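You operate a simulated robot arm through the tools that you are given. There is no shell and no other tool.

You run a simulated robot arm. Do the job below in one go: nothing can be reset, and whatever is moved stays where it is left.

JOB
Set the top stop from the green card and prove it.
Fine: run the shutter up to that stop, down again, then switch the socket off; leave the low-limit knob.

It is judged by the outcome, as a careful person would: the job done as asked, and still so three seconds after it is handed in. It fails if anything else is knocked over, pushed out of place, dropped, spilled or broken.

ROBOT AND FRAMES
A 7-joint arm with a two-finger gripper, fixed in place. Base frame: the origin is at the foot of the arm, x ahead of it, y to its left, z up. Lengths are in m, angles in rad, forces in N, time in s.
With the tool pointing down near the work surface it reaches from about 0.32 to 0.76 m from the base axis. Its first joint turns from -2.496 to 2.496 rad. Payload 2.45 kg.
The TCP is the grasp point between the finger pads, 0.026 m short of the fingertips. In the tool frame z runs along the fingers and y along their closing line. The gripper opens to 0.096 m. The gripper's body begins 0.069 m behind the TCP.
Orientation is told as [roll, pitch, yaw] about the base's x, y, z axes, in that order, counted from this pose: with the fingers straight down and closing along the base's y, the tool's x points along the base's -x, its y along +y and its z along -z.

CONTROLS
- The arm moves only by the tool apply_moves. Its argument "steps" is a list of rows, each a list of 3 entries, a list of its own where there are three numbers: the turn, a rotation vector about the tool's x, y, z in degrees, then the shift along the tool's x, y, z in cm, then the finger opening in cm, from 0 to 9.6. In form: [[[wx, wy, wz], [x, y, z], hand], ...]. A call has 1 to 20 rows; each row shifts and turns the commanded pose from where the row before left it, along the tool's axes as they then stand. Rows are played at 5 a second. More than 0.05 m and 0.15 rad between two rows, or a gripper value outside its range, and nothing of the call is played. Where a pose cannot be reached the arm comes as near as it can. A force on the tool above 40 N (or 10 N above the force at the start of the call, whichever is more), or a blocked arm, ends the call early, and 0.2 s more pass. Each finger halts on what it meets, pressing with about 38 N; the grip force reading is that of the motor and also rises with nothing between the fingers. The clock runs only during rows and for 0.2 s after the last one: add rows that do not move to give the fingers time. The reply holds the time, the measured pose of the TCP, the force on the tool along the base axes, the opening and the grip force, in the units named above and with some noise, with the torque about the TCP (base axes, N m) and any sound that the robot's microphone picked up.
- Cameras (640 x 400 px; columns grow to the right, rows downward): "scene" is fixed at [0.2263, -0.6457, 1.5143]; the picture's right is [0.91, -0.41, 0.00], its down [-0.23, -0.51, -0.83] and it looks along [0.34, 0.76, -0.56] (base axes); focal length 334 px, centre (320, 200). "wrist" rides on the gripper at [0.082, 0.003, -0.098] in the tool frame; the picture's right is [-0.04, 1.00, 0.00], its down [-0.73, -0.03, -0.68] and it looks along [-0.68, -0.03, 0.73] (tool axes); focal length 256 px, centre (320, 200).
- snapshot(camera): a new picture of that camera. The clock stands still meanwhile.
- raise_lower(by): slides the trunk up (or, below 0, down) by that many m; the arm rides with it, the base frame stays. It gives what a move gives, with no picture.
- measure_at(camera, pixels): for up to 12 pixels [column, row] of the newest picture of that camera ("zoom" is the newest enlarged one), the place [x, y, z] in the base frame of the surface seen there, good to about 0.003 m, but the place of the scene camera against the robot may be out by one fixed shift of up to 0.018 m in any direction. The clock stands still meanwhile.
- close_up(camera, box): a new picture of the part [left, top, right, bottom] of that camera's present view, enlarged. The clock stands still meanwhile.
- job_done(): hands the job in; it is judged then, once.

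Leave the gripper open and the arm clear of the work at the hand-in unless told otherwise.

The tools are called after "Request:" by a JSON object that holds its "name" and its "arguments". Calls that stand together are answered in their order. apply_moves: Moves the arm, as the interface text tells. Its arguments: {"type":"object","properties":{"steps":{"type":"array","items":{"type":"array"}}},"required":["steps"]} The other tools are called the same way: raise_lower (by) slides the trunk up or down; snapshot (camera) takes a picture; measure_at (camera, pixels) gives the place of the surface under pixels of a picture; close_up (camera, box) takes an enlarged picture of a part of a camera's view; job_done () hands the job in.

At the start:

```text
clock: 0.0
tcp_pos: [0.4568, -0.01, 1.1832]
ee_rot: [0.0, 0.0, 0.0]
ft_force: [0.2, -0.4, -0.3]
ft_torque: [-0.04, 0.01, -0.01]
finger_gap: 0.096
finger_force: 0.1
trunk travel left (down, up): [-0.575, 0.065]
```

scene: 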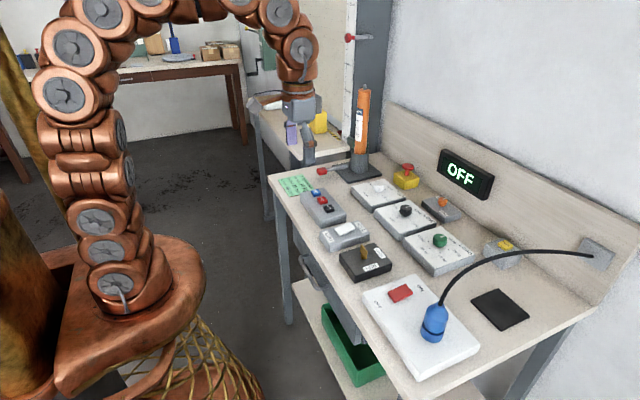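
wrist: 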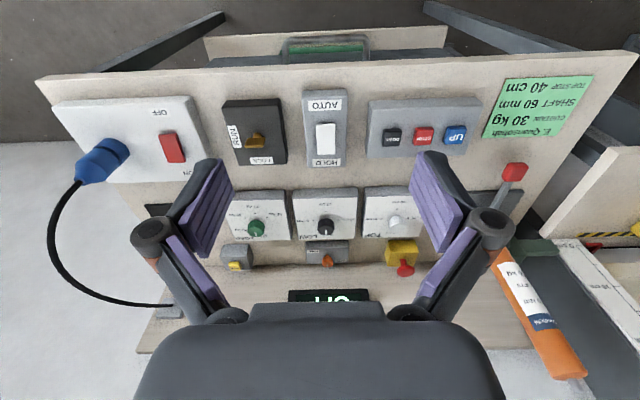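

I see a control bench with a display reading "OFF", a blue plug in a white socket plate with a red rocker, three knobs, a three-button box, two switches, a green card, and a shutter on the far side. I'll enlarge both views to read the labels before I move anything.

Request:
{"name": "close_up", "arguments": {"camera": "wrist", "box": [470, 60, 630, 160]}}

Request:
{"name": "close_up", "arguments": {"camera": "wrist", "box": [210, 170, 450, 310]}}

Request:
{"name": "close_up", "arguments": {"camera": "wrist", "box": [210, 80, 490, 180]}}

Request:
{"name": "close_up", "arguments": {"camera": "scene", "box": [260, 80, 420, 220]}}

Request:
{"name": "close_up", "arguments": {"camera": "scene", "box": [320, 130, 520, 280]}}

Request:
{"name": "close_up", "arguments": {"camera": "scene", "box": [330, 220, 620, 400]}}

```text
4.00 times, centred on (550, 110) of wrist
```

zoom: 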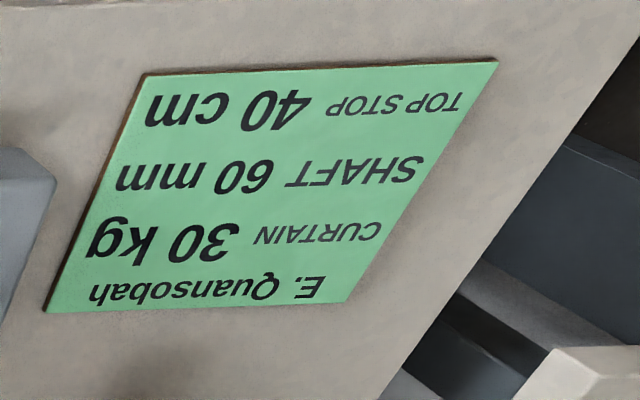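

```text
2.67 times, centred on (330, 240) of wrist
```

zoom: 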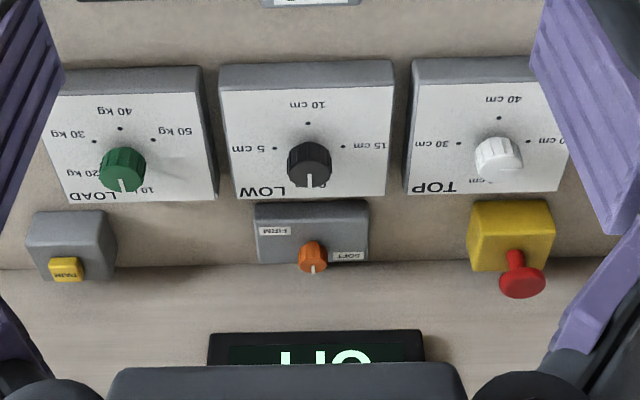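

```text
2.29 times, centred on (350, 130) of wrist
```

zoom: 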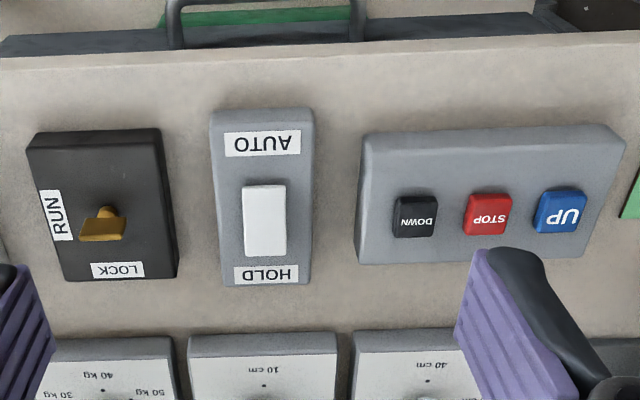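

```text
2.86 times, centred on (340, 150) of scene
```

zoom: 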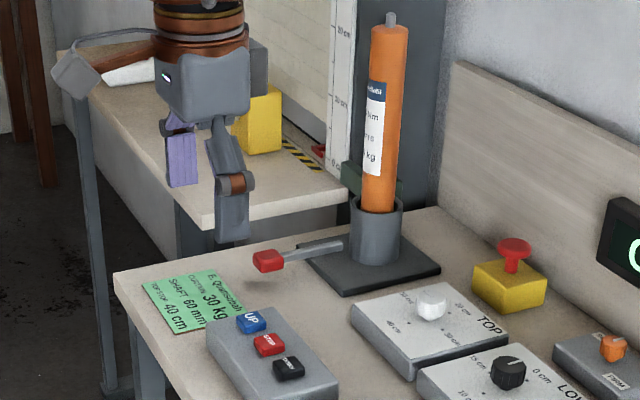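

```text
2.67 times, centred on (420, 205) of scene
```

zoom: 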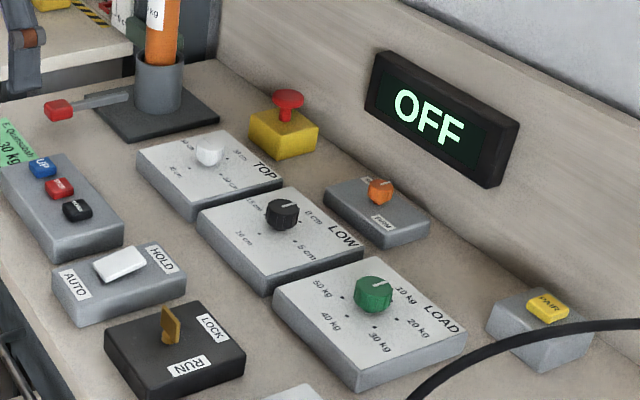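

```text
2.21 times, centred on (475, 310) of scene
```

zoom: 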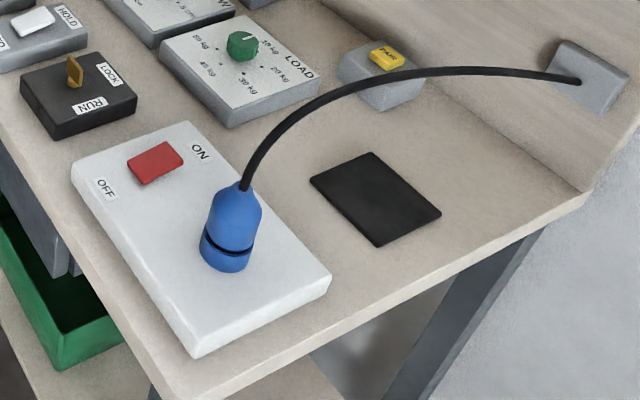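

The card reads TOP STOP 40 cm, SHAFT 60 mm, CURTAIN 30 kg, E. Quansobah. Next I'll take tighter close-ups of the dials, the motor label, the lever and the shutter, and get rough positions from the scene camera.

Request:
{"name": "close_up", "arguments": {"camera": "scene", "box": [230, 0, 410, 110]}}

Request:
{"name": "close_up", "arguments": {"camera": "scene", "box": [335, 75, 395, 185]}}

Request:
{"name": "close_up", "arguments": {"camera": "scene", "box": [350, 170, 430, 220]}}

Request:
{"name": "close_up", "arguments": {"camera": "scene", "box": [400, 215, 480, 275]}}

Request:
{"name": "close_up", "arguments": {"camera": "scene", "box": [100, 0, 300, 130]}}

Request:
{"name": "close_up", "arguments": {"camera": "wrist", "box": [480, 150, 640, 390]}}

Request:
{"name": "snapshot", "arguments": {"camera": "scene"}}

Request:
{"name": "measure_at", "arguments": {"camera": "scene", "pixels": [[378, 184], [405, 210], [440, 241], [321, 191], [326, 199], [330, 208], [345, 229], [366, 252], [401, 293], [407, 167], [441, 201], [505, 244]]}}

Request:
{"name": "measure_at", "arguments": {"camera": "scene", "pixels": [[322, 171], [361, 90], [358, 160], [435, 325], [296, 186], [350, 38], [320, 122], [465, 170], [598, 253], [480, 290], [348, 100], [345, 160]]}}

```text
3.56 times, centred on (320, 55) of scene
```

zoom: 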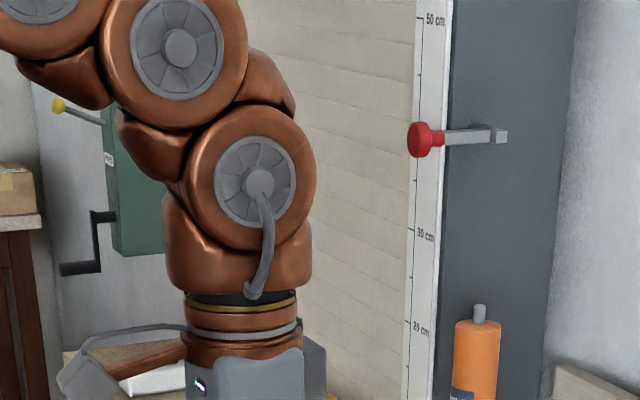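

```text
3.64 times, centred on (365, 130) of scene
```

zoom: 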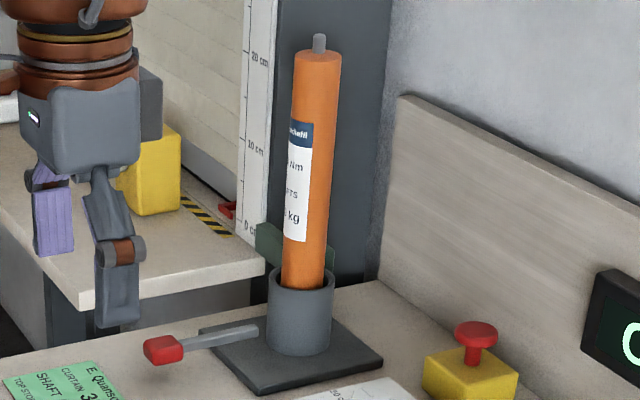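

```text
8.00 times, centred on (390, 195) of scene
```

zoom: 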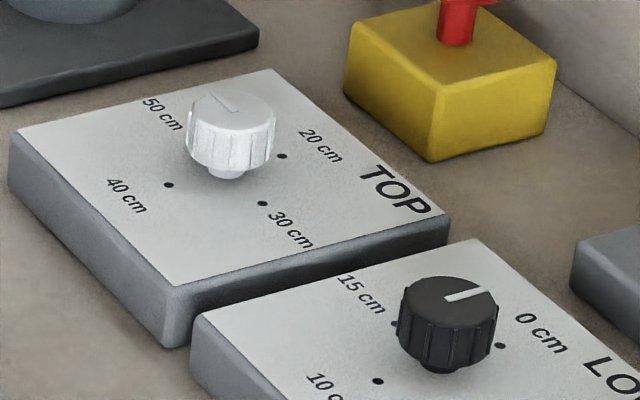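

```text
6.67 times, centred on (440, 245) of scene
```

zoom: 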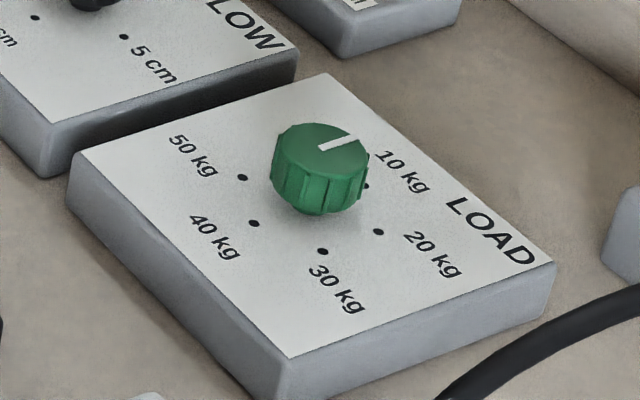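

```text
3.08 times, centred on (200, 65) of scene
```

zoom: 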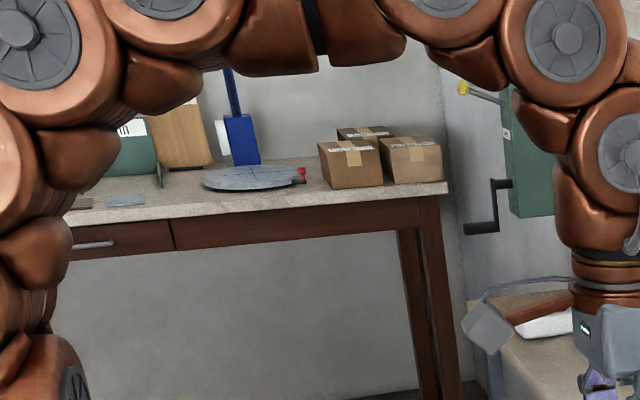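

```text
1.67 times, centred on (560, 270) of wrist
```

zoom: 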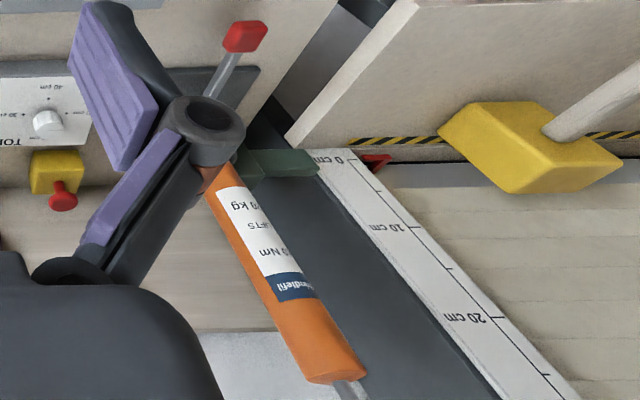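

```text
taken
```

scene: 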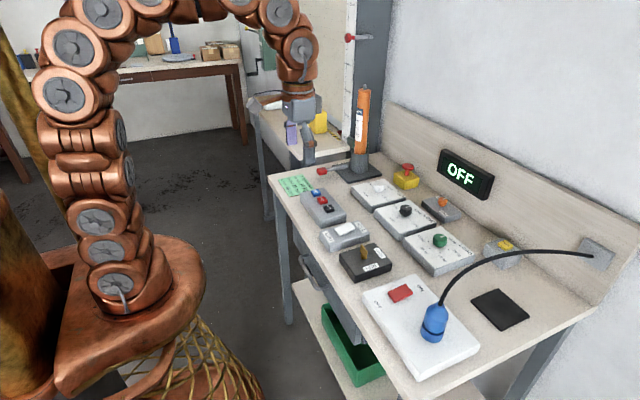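

```text
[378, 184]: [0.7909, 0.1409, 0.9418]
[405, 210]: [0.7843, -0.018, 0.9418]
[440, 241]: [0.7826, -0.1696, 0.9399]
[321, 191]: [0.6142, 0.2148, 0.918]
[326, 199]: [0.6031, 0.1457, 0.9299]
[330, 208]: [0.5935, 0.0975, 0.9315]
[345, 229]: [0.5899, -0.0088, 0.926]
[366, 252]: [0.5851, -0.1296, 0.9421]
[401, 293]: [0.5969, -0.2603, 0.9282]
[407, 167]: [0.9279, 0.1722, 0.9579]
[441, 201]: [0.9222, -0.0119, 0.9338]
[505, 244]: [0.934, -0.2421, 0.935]
```

```text
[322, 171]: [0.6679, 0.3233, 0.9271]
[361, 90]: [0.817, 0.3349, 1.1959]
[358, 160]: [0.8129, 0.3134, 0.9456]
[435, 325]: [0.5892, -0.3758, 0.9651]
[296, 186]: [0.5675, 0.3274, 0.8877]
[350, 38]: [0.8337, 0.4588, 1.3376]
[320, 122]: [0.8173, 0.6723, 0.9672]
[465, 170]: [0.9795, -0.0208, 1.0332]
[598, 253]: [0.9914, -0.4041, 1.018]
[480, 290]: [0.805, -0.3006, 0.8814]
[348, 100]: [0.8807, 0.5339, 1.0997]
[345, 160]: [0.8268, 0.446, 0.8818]
```

The TOP dial now points at about 50 cm, LOW at 0 cm and LOAD at about 10 kg. The display reads OFF. The key switch, AUTO/HOLD rocker, red E-stop and socket rocker could all affect the run. Next I'll measure the controls with the wrist camera, which has no fixed shift.

Request:
{"name": "snapshot", "arguments": {"camera": "wrist"}}

Request:
{"name": "measure_at", "arguments": {"camera": "wrist", "pixels": [[256, 229], [326, 227], [395, 220], [456, 134], [423, 136], [391, 138], [325, 139], [256, 141], [172, 147], [405, 268], [327, 260], [515, 172]]}}

Request:
{"name": "measure_at", "arguments": {"camera": "wrist", "pixels": [[340, 220], [300, 180], [55, 120], [205, 170], [150, 100], [570, 60], [330, 290], [555, 370], [610, 240], [120, 150], [235, 265], [320, 60]]}}

Request:
{"name": "close_up", "arguments": {"camera": "scene", "box": [300, 180, 360, 220]}}

Request:
{"name": "close_up", "arguments": {"camera": "scene", "box": [335, 230, 395, 280]}}

Request:
{"name": "close_up", "arguments": {"camera": "scene", "box": [310, 210, 380, 255]}}

Request:
{"name": "close_up", "arguments": {"camera": "scene", "box": [385, 155, 465, 225]}}

Request:
{"name": "close_up", "arguments": {"camera": "scene", "box": [365, 270, 435, 320]}}

```text
taken
```

wrist: 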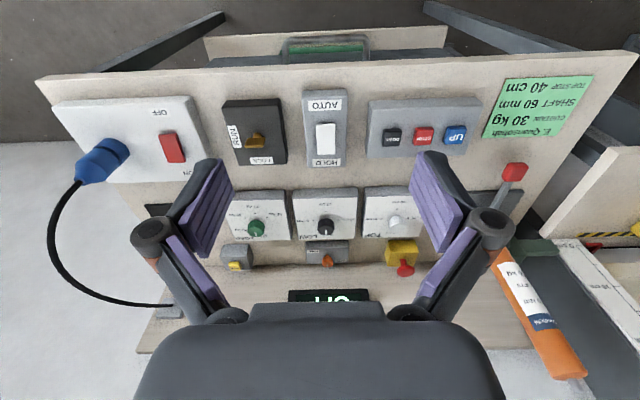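

```text
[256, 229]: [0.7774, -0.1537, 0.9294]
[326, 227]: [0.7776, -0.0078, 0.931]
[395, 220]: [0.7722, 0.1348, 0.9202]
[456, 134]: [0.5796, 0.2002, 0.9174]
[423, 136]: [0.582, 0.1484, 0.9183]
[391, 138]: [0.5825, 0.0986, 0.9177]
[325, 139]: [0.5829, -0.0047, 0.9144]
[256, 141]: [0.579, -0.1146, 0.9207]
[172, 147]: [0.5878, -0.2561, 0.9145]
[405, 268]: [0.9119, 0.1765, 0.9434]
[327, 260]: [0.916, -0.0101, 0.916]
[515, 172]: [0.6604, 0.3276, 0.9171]
```

```text
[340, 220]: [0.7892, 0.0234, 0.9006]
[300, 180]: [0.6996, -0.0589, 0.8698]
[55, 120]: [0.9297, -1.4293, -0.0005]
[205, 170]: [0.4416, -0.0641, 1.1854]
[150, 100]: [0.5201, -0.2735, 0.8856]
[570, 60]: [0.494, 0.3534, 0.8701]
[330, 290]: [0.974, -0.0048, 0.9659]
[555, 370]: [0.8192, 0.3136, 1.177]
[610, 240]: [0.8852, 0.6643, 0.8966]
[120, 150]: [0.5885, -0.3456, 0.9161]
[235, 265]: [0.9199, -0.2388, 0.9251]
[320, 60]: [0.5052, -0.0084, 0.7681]
```

```text
10.00 times, centred on (330, 200) of scene
```

zoom: 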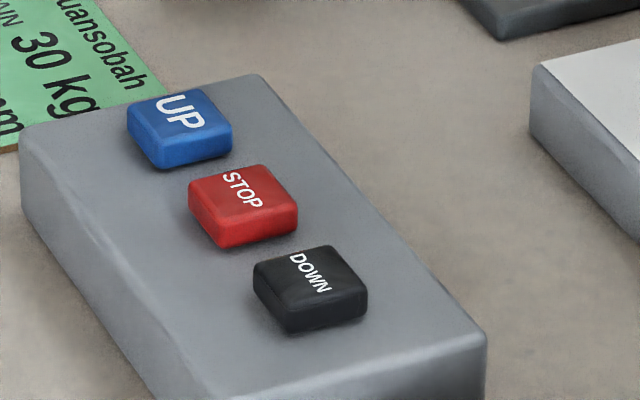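

```text
8.00 times, centred on (365, 255) of scene
```

zoom: 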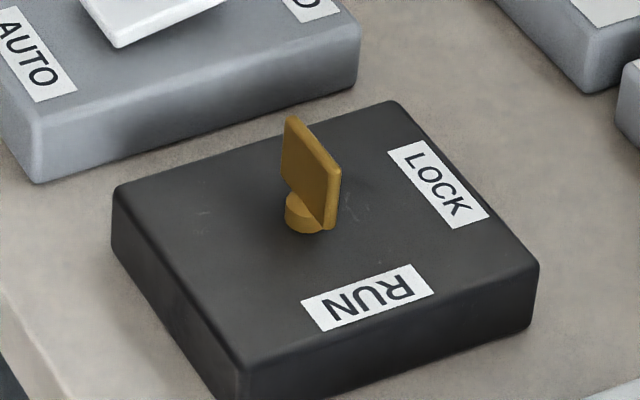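

```text
8.89 times, centred on (345, 232) of scene
```

zoom: 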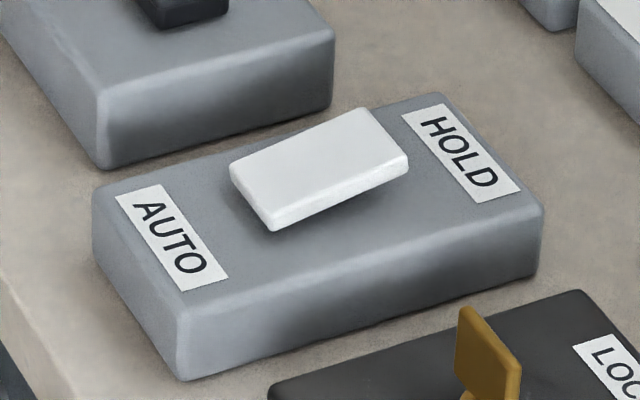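

```text
5.71 times, centred on (425, 190) of scene
```

zoom: 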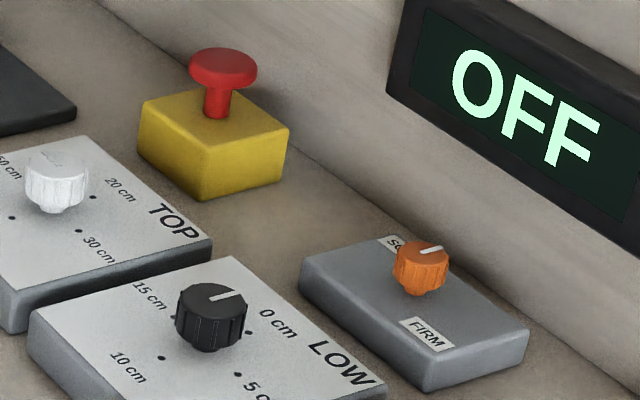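

```text
8.00 times, centred on (400, 295) of scene
```

zoom: 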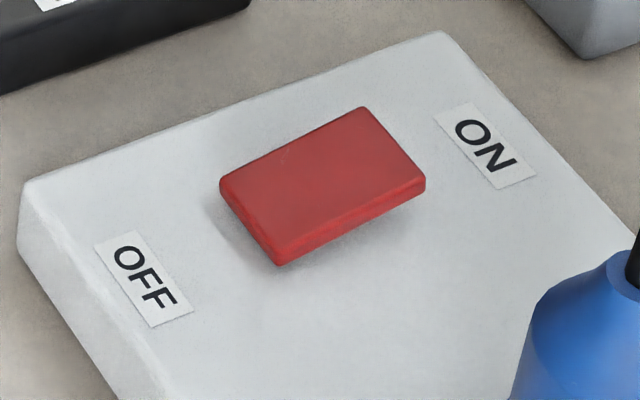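

From these views:
- Socket rocker (scene 400,293): the OFF end is pressed.
- AUTO/HOLD rocker: the AUTO end is pressed.
- Key blade: it lies along y, toward RUN.
- Red mushroom: it looks raised.

On the second table a yellow block with a wooden stick sits near the shutter. Before planning the run I'll move the arm left at its present height, then yaw left and tilt up, to inspect the shutter, scale, sill and motor lever.

Request:
{"name": "apply_moves", "arguments": {"steps": [[[0, 0, 0], [1, 3, 0], 9.6], [[0, 0, 0], [1, 4, 0], 9.6], [[0, 0, 0], [1, 4, 0], 9.6], [[0, 0, 0], [1, 4, 0], 9.6], [[0, 0, 0], [1, 4, 0], 9.6], [[0, 0, 0], [0, 4, 0], 9.6], [[0, 0, -8], [0, 0, 0], 9.6], [[0, 0, -8], [0, 0, 0], 9.6], [[0, 0, -8], [0, 0, 0], 9.6], [[0, 0, -8], [0, 0, 0], 9.6], [[0, 0, -8], [0, 0, 0], 9.6], [[0, -8, 0], [0, 0, 0], 9.6], [[0, -8, 0], [0, 0, 0], 9.6], [[0, -8, 0], [0, 0, 0], 9.6], [[0, 0, 0], [0, 0, 0], 9.6]]}}

Request:
{"name": "snapshot", "arguments": {"camera": "wrist"}}

Request:
{"name": "snapshot", "arguments": {"camera": "scene"}}

```text
clock: 3.2
tcp_pos: [0.4079, 0.2222, 1.1821]
ee_rot: [0.0, -0.42, 0.698]
ft_force: [-0.2, -1.1, 0.5]
ft_torque: [0.03, 0.01, -0.01]
finger_gap: 0.0958
finger_force: 0.0
trunk travel left (down, up): [-0.575, 0.065]
```

```text
taken
```

wrist: 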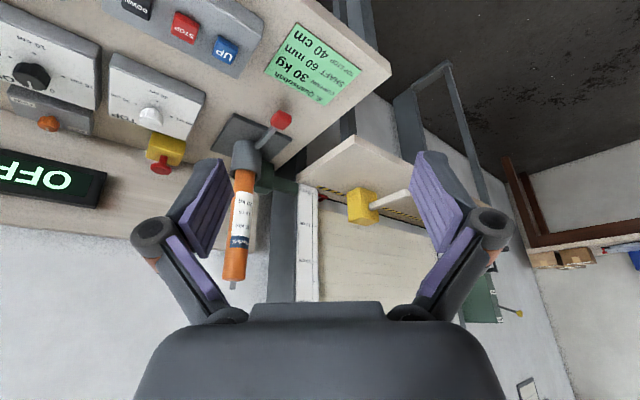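

```text
taken
```

scene: 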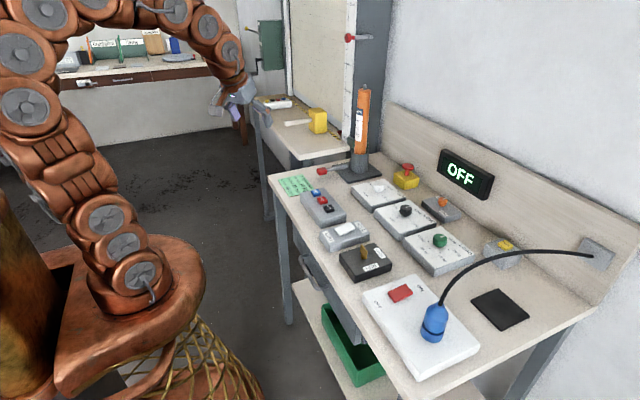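

Now the shutter area is clear in the scene picture, and a yellow block with a wooden stick stands by the sill at (317,122). I'll enlarge the shutter, sill and lever, and measure where the block is against the curtain.

Request:
{"name": "close_up", "arguments": {"camera": "scene", "box": [230, 0, 400, 106]}}

Request:
{"name": "close_up", "arguments": {"camera": "scene", "box": [250, 80, 370, 180]}}

Request:
{"name": "close_up", "arguments": {"camera": "wrist", "box": [200, 90, 440, 250]}}

Request:
{"name": "close_up", "arguments": {"camera": "wrist", "box": [80, 0, 320, 150]}}

Request:
{"name": "measure_at", "arguments": {"camera": "wrist", "pixels": [[362, 208], [355, 190], [385, 205], [340, 230], [309, 195], [320, 200], [280, 120], [240, 160], [265, 178], [230, 240], [350, 260], [395, 197]]}}

Request:
{"name": "close_up", "arguments": {"camera": "wrist", "box": [215, 160, 335, 300]}}

```text
3.76 times, centred on (315, 53) of scene
```

zoom: 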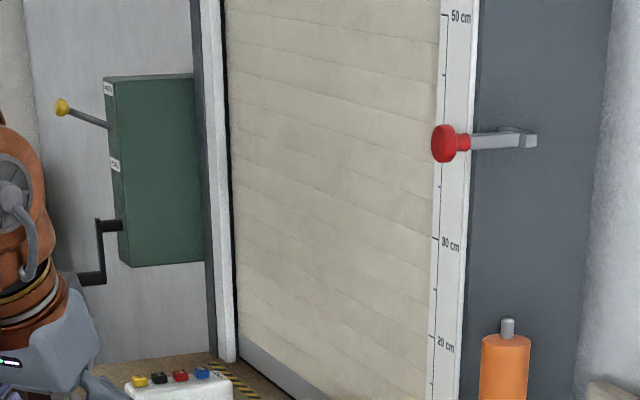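

```text
4.00 times, centred on (310, 130) of scene
```

zoom: 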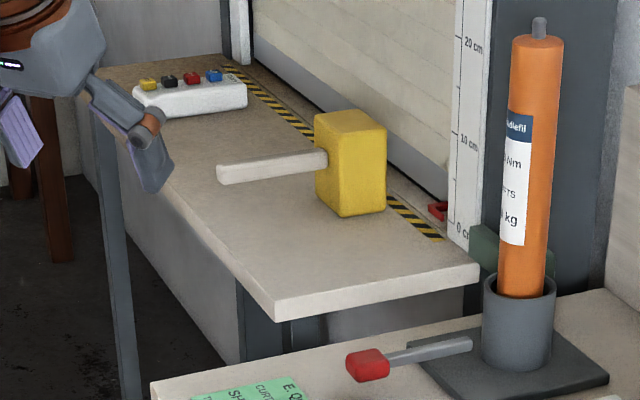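

```text
2.50 times, centred on (320, 170) of wrist
```

zoom: 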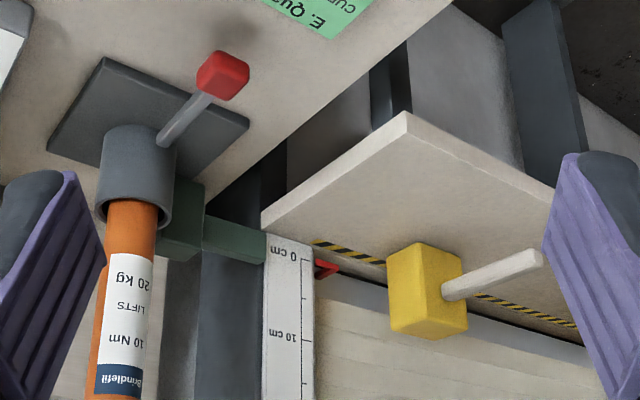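

```text
2.67 times, centred on (200, 75) of wrist
```

zoom: 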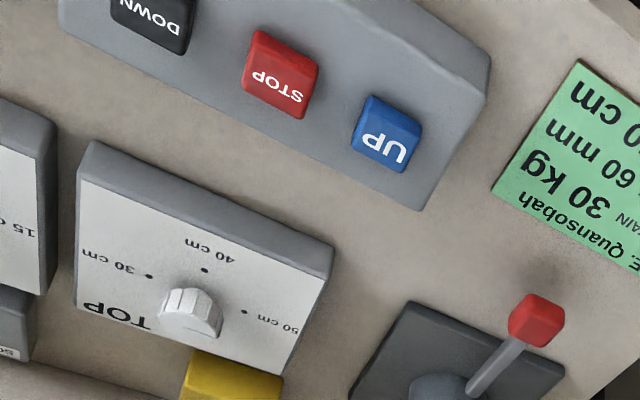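

```text
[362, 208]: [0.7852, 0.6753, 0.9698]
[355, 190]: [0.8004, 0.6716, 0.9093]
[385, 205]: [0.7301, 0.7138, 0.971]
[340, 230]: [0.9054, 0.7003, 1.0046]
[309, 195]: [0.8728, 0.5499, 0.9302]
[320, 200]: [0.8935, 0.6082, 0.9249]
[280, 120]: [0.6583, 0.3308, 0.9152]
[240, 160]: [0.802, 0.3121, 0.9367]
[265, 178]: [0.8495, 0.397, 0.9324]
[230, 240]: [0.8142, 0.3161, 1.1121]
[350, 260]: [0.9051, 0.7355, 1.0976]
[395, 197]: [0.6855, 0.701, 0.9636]
```

```text
2.86 times, centred on (275, 230) of wrist
```

zoom: 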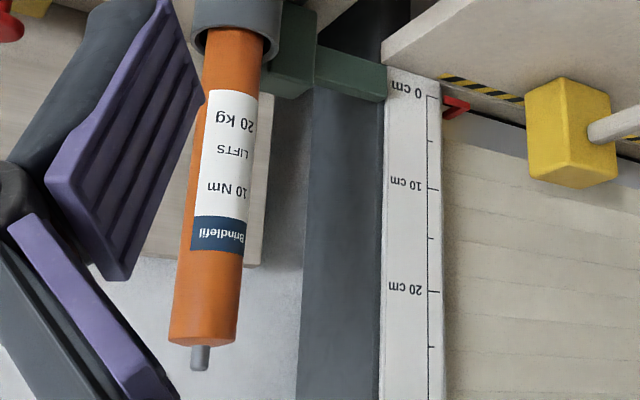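

The motor's label reads "Brindlefil, 10 Nm, LIFTS 20 kg". A mallet stands in front of the sill with its head at x≈0.78–0.83 while the curtain is at x≈0.905, and a four-button remote lies at the back. A red knob sits on the post near 40 cm, and a green box on the wall has a crank and a yellow-knobbed lever. I'll enlarge each of these.

Request:
{"name": "close_up", "arguments": {"camera": "scene", "box": [240, 10, 300, 80]}}

Request:
{"name": "close_up", "arguments": {"camera": "scene", "box": [335, 10, 395, 60]}}

Request:
{"name": "close_up", "arguments": {"camera": "scene", "box": [310, 90, 390, 190]}}

Request:
{"name": "close_up", "arguments": {"camera": "scene", "box": [255, 85, 335, 145]}}

Request:
{"name": "close_up", "arguments": {"camera": "wrist", "box": [440, 230, 540, 400]}}

Request:
{"name": "close_up", "arguments": {"camera": "scene", "box": [290, 250, 400, 390]}}

```text
5.71 times, centred on (270, 45) of scene
```

zoom: 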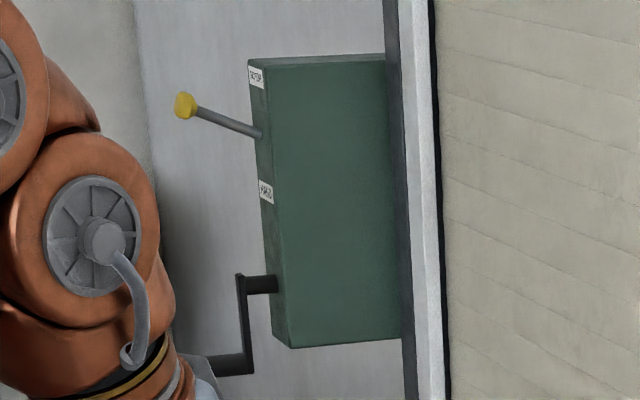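

```text
8.00 times, centred on (365, 35) of scene
```

zoom: 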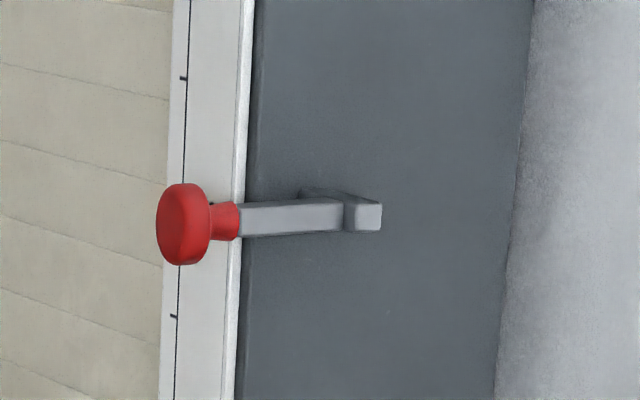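

```text
4.00 times, centred on (350, 140) of scene
```

zoom: 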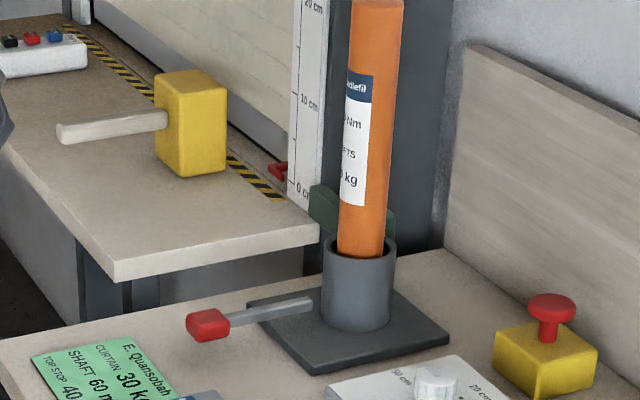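

```text
6.67 times, centred on (295, 115) of scene
```

zoom: 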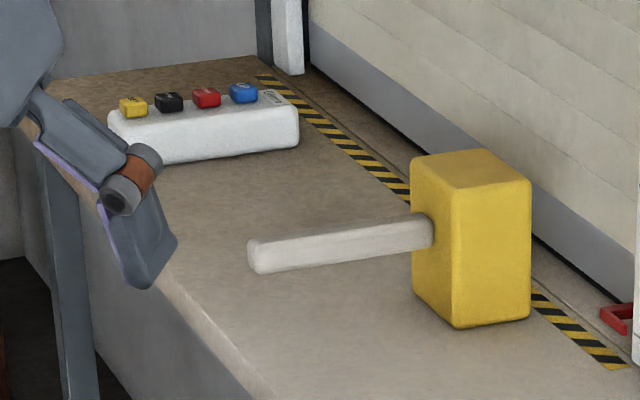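

```text
2.35 times, centred on (490, 315) of wrist
```

zoom: 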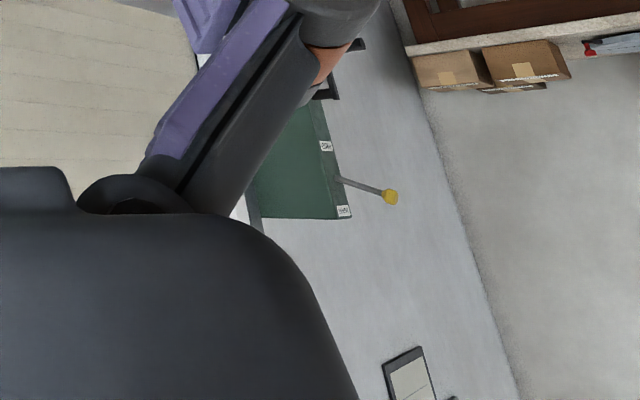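

```text
2.86 times, centred on (345, 320) of scene
```

zoom: 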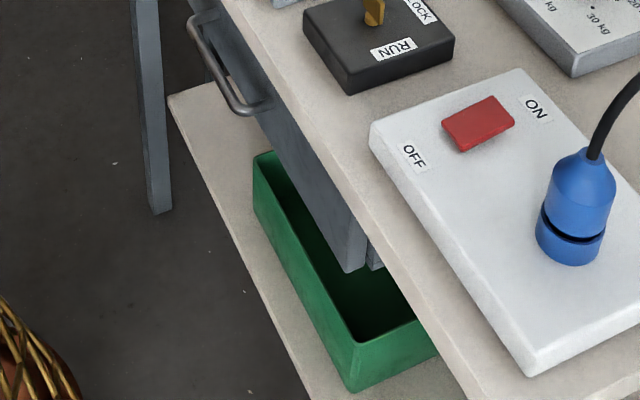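

The wall box labels look like MOTOR (upper) and HAND (lower), with its lever tilted up toward MOTOR. A mallet stands free of the curtain. I still don't know what the red-knobbed arm at about 40 cm on the rail does, so I'll tilt the wrist camera up and look at it from the front.

Request:
{"name": "apply_moves", "arguments": {"steps": [[[3.25, 0, 7.3], [0, 0, 0], 9.6], [[3.25, 0, 7.3], [0, 0, 0], 9.6], [[0, -8, 0], [0, 0, 0], 9.6], [[0, -8, 0], [0, 0, 0], 9.6], [[0, -8, 0], [0, 0, 0], 9.6], [[0, 0, 0], [-3.4, 1.4, -0.7], 9.6], [[0, 0, 0], [-3.4, 1.4, -0.7], 9.6], [[0, 0, 0], [-3.4, 1.4, -0.7], 9.6], [[0, 0, 0], [-3.4, 1.4, -0.7], 9.6], [[0, 0, 0], [0, 0, 0], 9.6]]}}

Request:
{"name": "snapshot", "arguments": {"camera": "wrist"}}

```text
clock: 5.4
tcp_pos: [0.4479, 0.2985, 1.3018]
ee_rot: [-0.002, -0.835, 0.417]
ft_force: [-0.4, -0.1, -0.1]
ft_torque: [-0.02, -0.03, -0.02]
finger_gap: 0.0961
finger_force: 0.0
trunk travel left (down, up): [-0.575, 0.065]
```

```text
taken
```

wrist: 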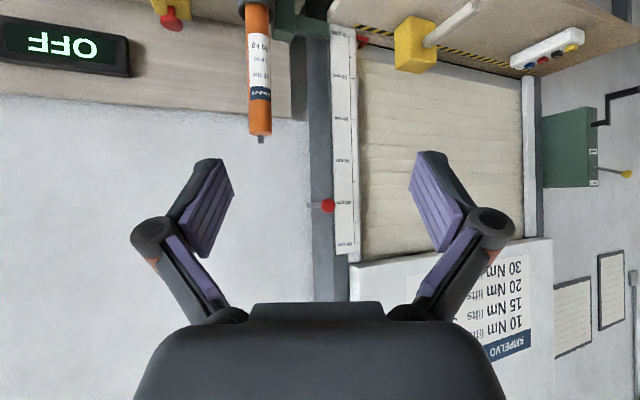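

I now see the front of the shutter with the scale, the red-knobbed arm at (326,205) near the 40 cm mark, a rating chart above, and the green HAND/MOTOR box. I'll enlarge these.

Request:
{"name": "close_up", "arguments": {"camera": "wrist", "box": [295, 170, 375, 250]}}

Request:
{"name": "close_up", "arguments": {"camera": "wrist", "box": [440, 240, 640, 370]}}

Request:
{"name": "close_up", "arguments": {"camera": "wrist", "box": [530, 70, 640, 200]}}

Request:
{"name": "close_up", "arguments": {"camera": "wrist", "box": [280, 0, 420, 110]}}

Request:
{"name": "measure_at", "arguments": {"camera": "wrist", "pixels": [[327, 206], [315, 206], [345, 205], [345, 161], [343, 119], [345, 75], [342, 35], [360, 40], [400, 180], [628, 174], [595, 165], [412, 45]]}}

```text
5.00 times, centred on (335, 210) of wrist
```

zoom: 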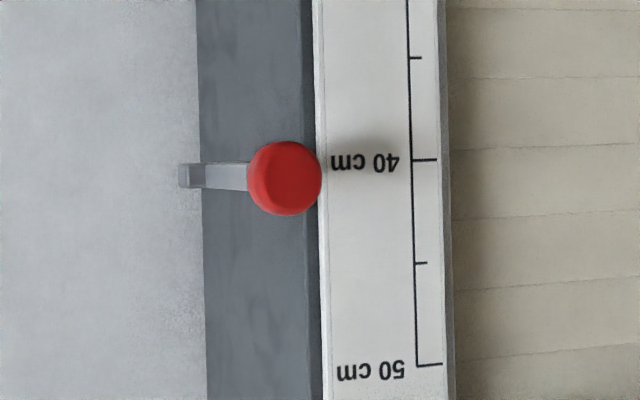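

```text
3.08 times, centred on (540, 305) of wrist
```

zoom: 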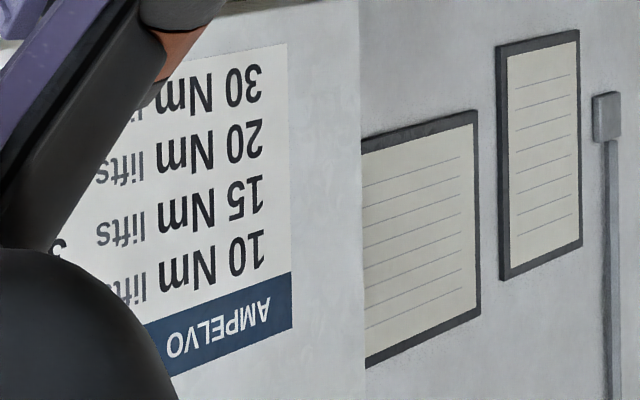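

```text
3.08 times, centred on (585, 135) of wrist
```

zoom: 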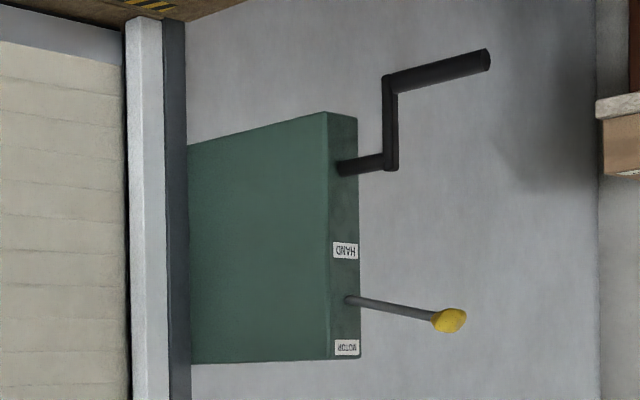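

```text
3.64 times, centred on (350, 55) of wrist
```

zoom: 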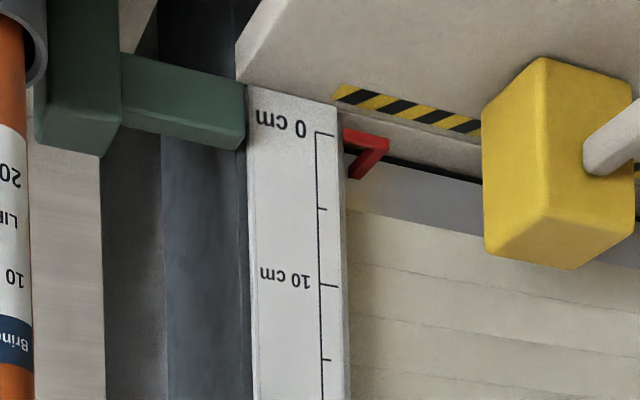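

```text
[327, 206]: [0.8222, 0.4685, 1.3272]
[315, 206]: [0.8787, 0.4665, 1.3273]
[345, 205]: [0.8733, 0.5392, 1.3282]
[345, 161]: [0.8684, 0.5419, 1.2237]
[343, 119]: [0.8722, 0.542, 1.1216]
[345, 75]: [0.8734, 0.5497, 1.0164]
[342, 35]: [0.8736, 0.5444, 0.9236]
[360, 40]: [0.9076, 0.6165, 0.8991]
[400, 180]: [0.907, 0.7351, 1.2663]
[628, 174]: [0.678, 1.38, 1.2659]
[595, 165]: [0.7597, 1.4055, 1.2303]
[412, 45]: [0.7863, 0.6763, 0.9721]
```

The scale checks out 1:1: the 40 cm mark is at z≈1.328 and 0 cm is at about 0.925. The red-knobbed lever is on the post beside the rail, not across the curtain. The wall lever stands at MOTOR. Next I'll level the tool and move above the TOP dial for a close look and to test the reach, since the knob is about 0.78 m out.

Request:
{"name": "apply_moves", "arguments": {"steps": [[[0, 8, 0], [0, 0, 0], 9.6], [[0, 8, 0], [0, 0, 0], 9.6], [[0, 8, 0], [0, 0, 0], 9.6], [[0, 8, 0], [0, 0, 0], 9.6], [[0, 8, 0], [0, 0, 0], 9.6], [[0, 7.84, 0], [0, 0, 0], 9.6], [[0, 0, 8], [0, 0, 0], 9.6], [[0, 0, 8], [0, 0, 0], 9.6], [[0, 0, 7.9], [0, 0, 0], 9.6], [[0, 0, 0], [-3.15, -2.1, 2.25], 9.6], [[0, 0, 0], [-3.15, -2.1, 2.25], 9.6], [[0, 0, 0], [-3.15, -2.1, 2.25], 9.6], [[0, 0, 0], [-3.15, -2.1, 2.25], 9.6], [[0, 0, 0], [-3.15, -2.1, 2.25], 9.6], [[0, 0, 0], [-3.15, -2.1, 2.25], 9.6], [[0, 0, 0], [-3.15, -2.1, 2.25], 9.6], [[0, 0, 0], [-3.15, -2.1, 2.25], 9.6], [[0, 0, 0], [0, 0, 0], 9.6]]}}

Request:
{"name": "snapshot", "arguments": {"camera": "wrist"}}

Request:
{"name": "snapshot", "arguments": {"camera": "scene"}}

```text
clock: 9.2
tcp_pos: [0.7066, 0.1516, 1.1143]
ee_rot: [0.032, -0.071, -0.002]
ft_force: [-0.2, 0.0, 0.1]
ft_torque: [0.0, -0.01, -0.04]
finger_gap: 0.0961
finger_force: 0.1
out of reach, approached as far as the arm can: row 6
trunk travel left (down, up): [-0.575, 0.065]
```

```text
taken
```

wrist: 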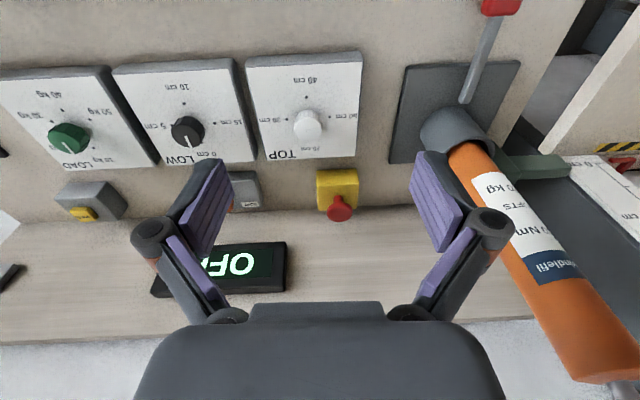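

```text
taken
```

scene: 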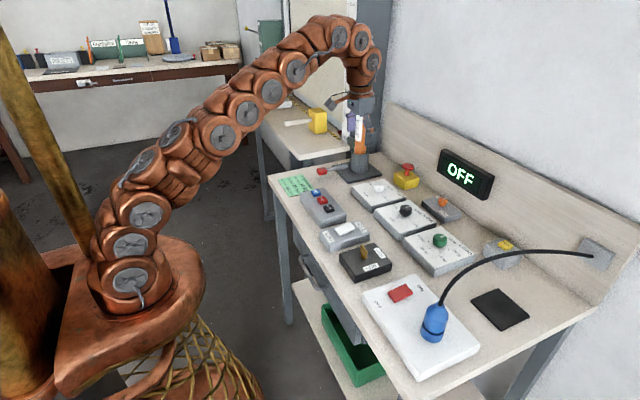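

The call reports a reach limit at one row, and the tool sits slightly tilted at (0.707, 0.152, 1.114). I'll measure the arm's shoulder and wrist heights in the scene view to see if moving the trunk would help. I'll also enlarge the TOP dial, whose knob is at (308,125) in the wrist view.

Request:
{"name": "measure_at", "arguments": {"camera": "scene", "pixels": [[130, 278], [131, 243], [146, 213], [178, 132], [222, 135], [272, 92], [295, 70], [340, 38], [362, 35], [374, 62], [360, 103], [150, 330]]}}

Request:
{"name": "close_up", "arguments": {"camera": "wrist", "box": [240, 50, 370, 170]}}

Request:
{"name": "measure_at", "arguments": {"camera": "wrist", "pixels": [[308, 118], [308, 128], [308, 140], [308, 112], [306, 97], [273, 121], [338, 118], [320, 80], [345, 90], [262, 62], [357, 54], [265, 160]]}}

Request:
{"name": "close_up", "arguments": {"camera": "wrist", "box": [380, 0, 560, 170]}}

```text
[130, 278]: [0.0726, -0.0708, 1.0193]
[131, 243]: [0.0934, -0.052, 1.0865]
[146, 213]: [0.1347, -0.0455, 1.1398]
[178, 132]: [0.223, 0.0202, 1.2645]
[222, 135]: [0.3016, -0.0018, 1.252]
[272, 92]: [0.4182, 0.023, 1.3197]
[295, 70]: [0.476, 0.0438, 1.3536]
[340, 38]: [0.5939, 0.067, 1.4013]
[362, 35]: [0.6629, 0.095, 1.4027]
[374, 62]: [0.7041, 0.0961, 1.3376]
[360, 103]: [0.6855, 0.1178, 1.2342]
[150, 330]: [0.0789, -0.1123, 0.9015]
```

```text
3.33 times, centred on (305, 110) of wrist
```

zoom: 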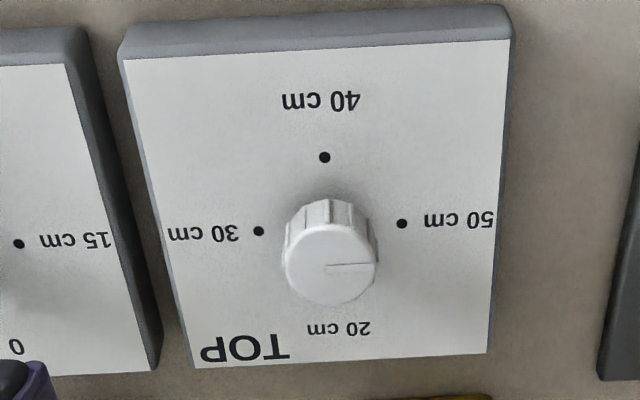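

```text
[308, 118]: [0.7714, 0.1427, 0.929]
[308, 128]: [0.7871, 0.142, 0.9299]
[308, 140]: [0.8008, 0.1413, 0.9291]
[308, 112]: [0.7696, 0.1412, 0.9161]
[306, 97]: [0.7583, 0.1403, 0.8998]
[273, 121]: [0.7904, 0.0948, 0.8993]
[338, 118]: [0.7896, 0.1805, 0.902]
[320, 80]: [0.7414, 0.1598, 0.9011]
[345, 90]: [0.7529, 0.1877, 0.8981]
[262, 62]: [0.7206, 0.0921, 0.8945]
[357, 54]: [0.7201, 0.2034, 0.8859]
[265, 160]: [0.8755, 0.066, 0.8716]
```

```text
2.35 times, centred on (470, 85) of wrist
```

zoom: 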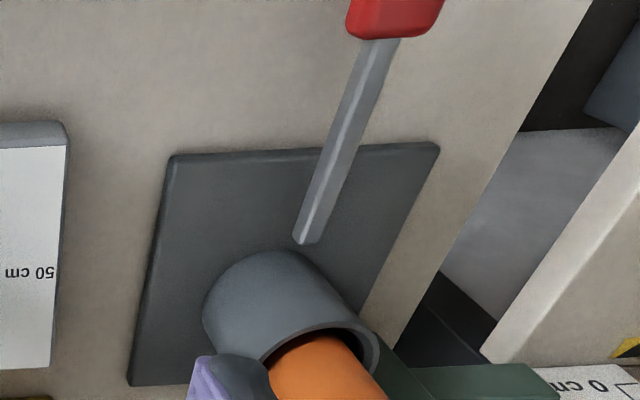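

The TOP knob's centre is about (0.787, 0.1415). Its top is at z≈0.929 and the dial plate at z≈0.900. The pointer is on 50 cm (+y), and 40 cm is toward the robot (−x), so it needs a 90° anticlockwise turn seen from above. The shoulder sits low for this reach, so I'll raise the trunk 6 cm to gain some horizontal reach.

Request:
{"name": "raise_lower", "arguments": {"by": 0.06}}

```text
clock: 10.2
tcp_pos: [0.7071, 0.1516, 1.1742]
ee_rot: [0.034, -0.07, 0.001]
ft_force: [0.6, 0.8, 0.2]
ft_torque: [0.01, 0.03, -0.01]
finger_gap: 0.0961
finger_force: 0.1
trunk travel left (down, up): [-0.635, 0.005]
```

The trunk is up and the tool is at z 1.174. Next I'll lower it straight down about 12 cm over open bench, staying well above the dials, and read the pose it actually holds.

Request:
{"name": "apply_moves", "arguments": {"steps": [[[0, 0, 0], [0, 0, 4], 9.6], [[0, 0, 0], [0, 0, 4], 9.6], [[0, 0, 0], [0, 0, 4], 9.6], [[0, 0, 0], [0, 0, 0], 9.6]]}}

```text
clock: 11.2
tcp_pos: [0.7143, 0.1552, 1.0537]
ee_rot: [0.033, -0.073, 0.0]
ft_force: [0.6, -0.5, 0.0]
ft_torque: [0.04, 0.02, 0.02]
finger_gap: 0.0962
finger_force: 0.1
trunk travel left (down, up): [-0.635, 0.005]
```

The commanded pose follows the measured one. Now I'll level the roll, tilt the fingers about 10° outward for reach, and hover over the TOP knob with the fingertips about 3.5 cm above it. Then I'll look with the wrist camera.

Request:
{"name": "apply_moves", "arguments": {"steps": [[[1.9, -5.6, 0], [0, 0, 0], 9.6], [[0, 0, 0], [-2.0, -0.46, 2.5], 9.6], [[0, 0, 0], [-2.0, -0.46, 2.5], 9.6], [[0, 0, 0], [-2.0, -0.46, 2.5], 9.6], [[0, 0, 0], [0, 0, 0], 9.6]]}}

Request:
{"name": "snapshot", "arguments": {"camera": "wrist"}}

Request:
{"name": "snapshot", "arguments": {"camera": "scene"}}

```text
clock: 12.4
tcp_pos: [0.7849, 0.1403, 0.9896]
ee_rot: [0.0, -0.168, -0.003]
ft_force: [0.2, 0.2, 0.1]
ft_torque: [0.02, 0.0, -0.01]
finger_gap: 0.096
finger_force: 0.1
trunk travel left (down, up): [-0.635, 0.005]
```

```text
taken
```

wrist: 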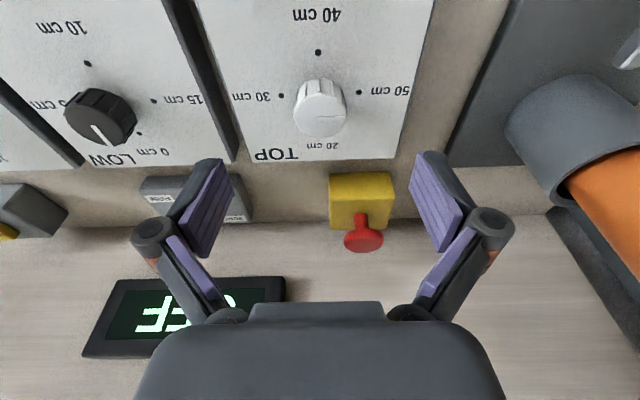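

```text
taken
```

scene: 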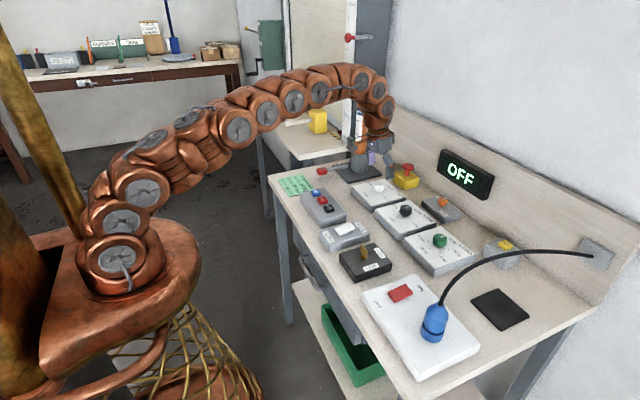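

The pose is reachable. From this nearer view I'll measure the knob (320,108) and the dots again for an exact centre.

Request:
{"name": "close_up", "arguments": {"camera": "wrist", "box": [260, 30, 390, 160]}}

Request:
{"name": "measure_at", "arguments": {"camera": "wrist", "pixels": [[321, 120], [321, 135], [321, 105], [300, 118], [342, 116], [318, 52], [281, 96], [359, 92], [310, 15], [321, 90], [321, 82], [363, 240]]}}

```text
3.08 times, centred on (325, 95) of wrist
```

zoom: 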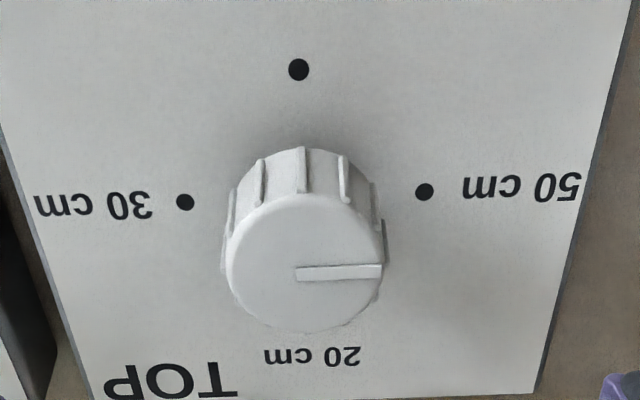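

```text
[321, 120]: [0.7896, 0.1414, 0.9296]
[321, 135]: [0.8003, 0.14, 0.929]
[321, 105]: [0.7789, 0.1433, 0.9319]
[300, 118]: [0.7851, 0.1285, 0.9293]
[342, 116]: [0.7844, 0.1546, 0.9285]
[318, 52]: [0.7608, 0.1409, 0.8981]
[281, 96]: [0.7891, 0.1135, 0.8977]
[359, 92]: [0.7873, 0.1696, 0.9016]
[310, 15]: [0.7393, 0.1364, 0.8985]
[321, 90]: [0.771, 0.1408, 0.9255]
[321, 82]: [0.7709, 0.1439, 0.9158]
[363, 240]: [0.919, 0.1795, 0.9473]
```

The dial centre is (0.788, 0.1415), midway between the 30 and 50 dots, and the knob top is at z 0.9295. Before gripping, I'll test the wrist's twist range in the air: −45° first, then to +45°, which is the start angle for the anticlockwise turn.

Request:
{"name": "apply_moves", "arguments": {"steps": [[[0, 0, -7.5], [0, 0, 0], 9.6], [[0, 0, -7.5], [0, 0, 0], 9.6], [[0, 0, -7.5], [0, 0, 0], 9.6], [[0, 0, -7.5], [0, 0, 0], 9.6], [[0, 0, -7.5], [0, 0, 0], 9.6], [[0, 0, -7.5], [0, 0, 0], 9.6], [[0, 0, -7.5], [0, 0, 0], 9.6], [[0, 0, 0], [0, 0, 0], 9.6]]}}

Request:
{"name": "apply_moves", "arguments": {"steps": [[[0, 0, 7.5], [0, 0, 0], 9.6], [[0, 0, 7.5], [0, 0, 0], 9.6], [[0, 0, 7.5], [0, 0, 0], 9.6], [[0, 0, 7.5], [0, 0, 0], 9.6], [[0, 0, 7.5], [0, 0, 0], 9.6], [[0, 0, 7.5], [0, 0, 0], 9.6], [[0, 0, 7.5], [0, 0, 0], 9.6], [[0, 0, 7.5], [0, 0, 0], 9.6], [[0, 0, 7.5], [0, 0, 0], 9.6], [[0, 0, 7.5], [0, 0, 0], 9.6], [[0, 0, 7.5], [0, 0, 0], 9.6], [[0, 0, 7.5], [0, 0, 0], 9.6], [[0, 0, 7.5], [0, 0, 0], 9.6], [[0, 0, 0], [0, 0, 0], 9.6]]}}

```text
clock: 14.2
tcp_pos: [0.7864, 0.1408, 0.9911]
ee_rot: [-0.133, -0.103, 0.922]
ft_force: [0.5, 0.3, -0.1]
ft_torque: [-0.01, -0.03, -0.02]
finger_gap: 0.096
finger_force: 0.2
trunk travel left (down, up): [-0.635, 0.005]
```

```text
clock: 17.2
tcp_pos: [0.7868, 0.1414, 0.9906]
ee_rot: [0.117, -0.117, -0.796]
ft_force: [-0.2, -0.9, 0.6]
ft_torque: [0.01, 0.0, 0.0]
finger_gap: 0.0959
finger_force: 0.1
trunk travel left (down, up): [-0.635, 0.005]
```

Both twist limits are reachable. Next I'll narrow the fingers to 5 cm, since the tilt makes one finger hang lower when they're fully open, and descend so the pads straddle the knob with the tips still above the plate.

Request:
{"name": "apply_moves", "arguments": {"steps": [[[0, 0, 0], [0, 0, 0], 5.0], [[0, 0, 0], [0, 0, 0], 5.0], [[0, 0, 0], [0, 0, 0], 5.0], [[0, 0, 0], [0.19, -0.19, 1.34], 5.0], [[0, 0, 0], [0.18, -0.18, 1.34], 5.0], [[0, 0, 0], [0.18, -0.18, 1.34], 5.0], [[0, 0, 0], [0.18, -0.18, 1.34], 5.0], [[0, 0, 0], [0, 0, 0], 5.0]]}}

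Request:
{"name": "snapshot", "arguments": {"camera": "wrist"}}

Request:
{"name": "close_up", "arguments": {"camera": "scene", "box": [340, 140, 440, 220]}}

```text
clock: 19.0
tcp_pos: [0.7857, 0.144, 0.9366]
ee_rot: [0.119, -0.118, -0.794]
ft_force: [0.0, 0.1, 0.2]
ft_torque: [0.0, 0.01, 0.03]
finger_gap: 0.0497
finger_force: 0.1
trunk travel left (down, up): [-0.635, 0.005]
```

```text
taken
```

wrist: 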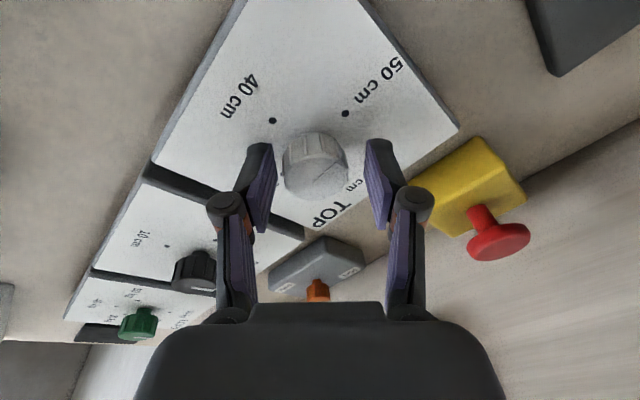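

```text
5.00 times, centred on (390, 180) of scene
```

zoom: 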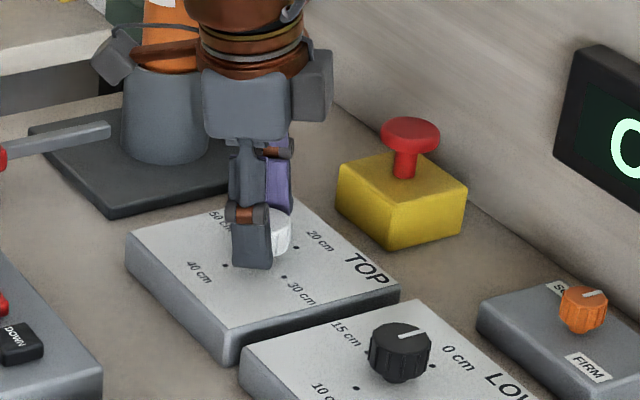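

The fingers straddle the white knob cleanly and nothing is touched. I'll shift 2 mm to centre, then close on the knob.

Request:
{"name": "apply_moves", "arguments": {"steps": [[[0, 0, 0], [-0.14, -0.21, 0], 5.0], [[0, 0, 0], [0, 0, 0], 2.0], [[0, 0, 0], [0, 0, 0], 2.0], [[0, 0, 0], [0, 0, 0], 2.0], [[0, 0, 0], [0, 0, 0], 2.0]]}}

```text
clock: 20.2
tcp_pos: [0.785, 0.1399, 0.9347]
ee_rot: [0.12, -0.119, -0.794]
ft_force: [-6.6, -2.3, -2.2]
ft_torque: [-0.53, 0.53, 0.01]
finger_gap: 0.0342
finger_force: 44.9
trunk travel left (down, up): [-0.635, 0.005]
```

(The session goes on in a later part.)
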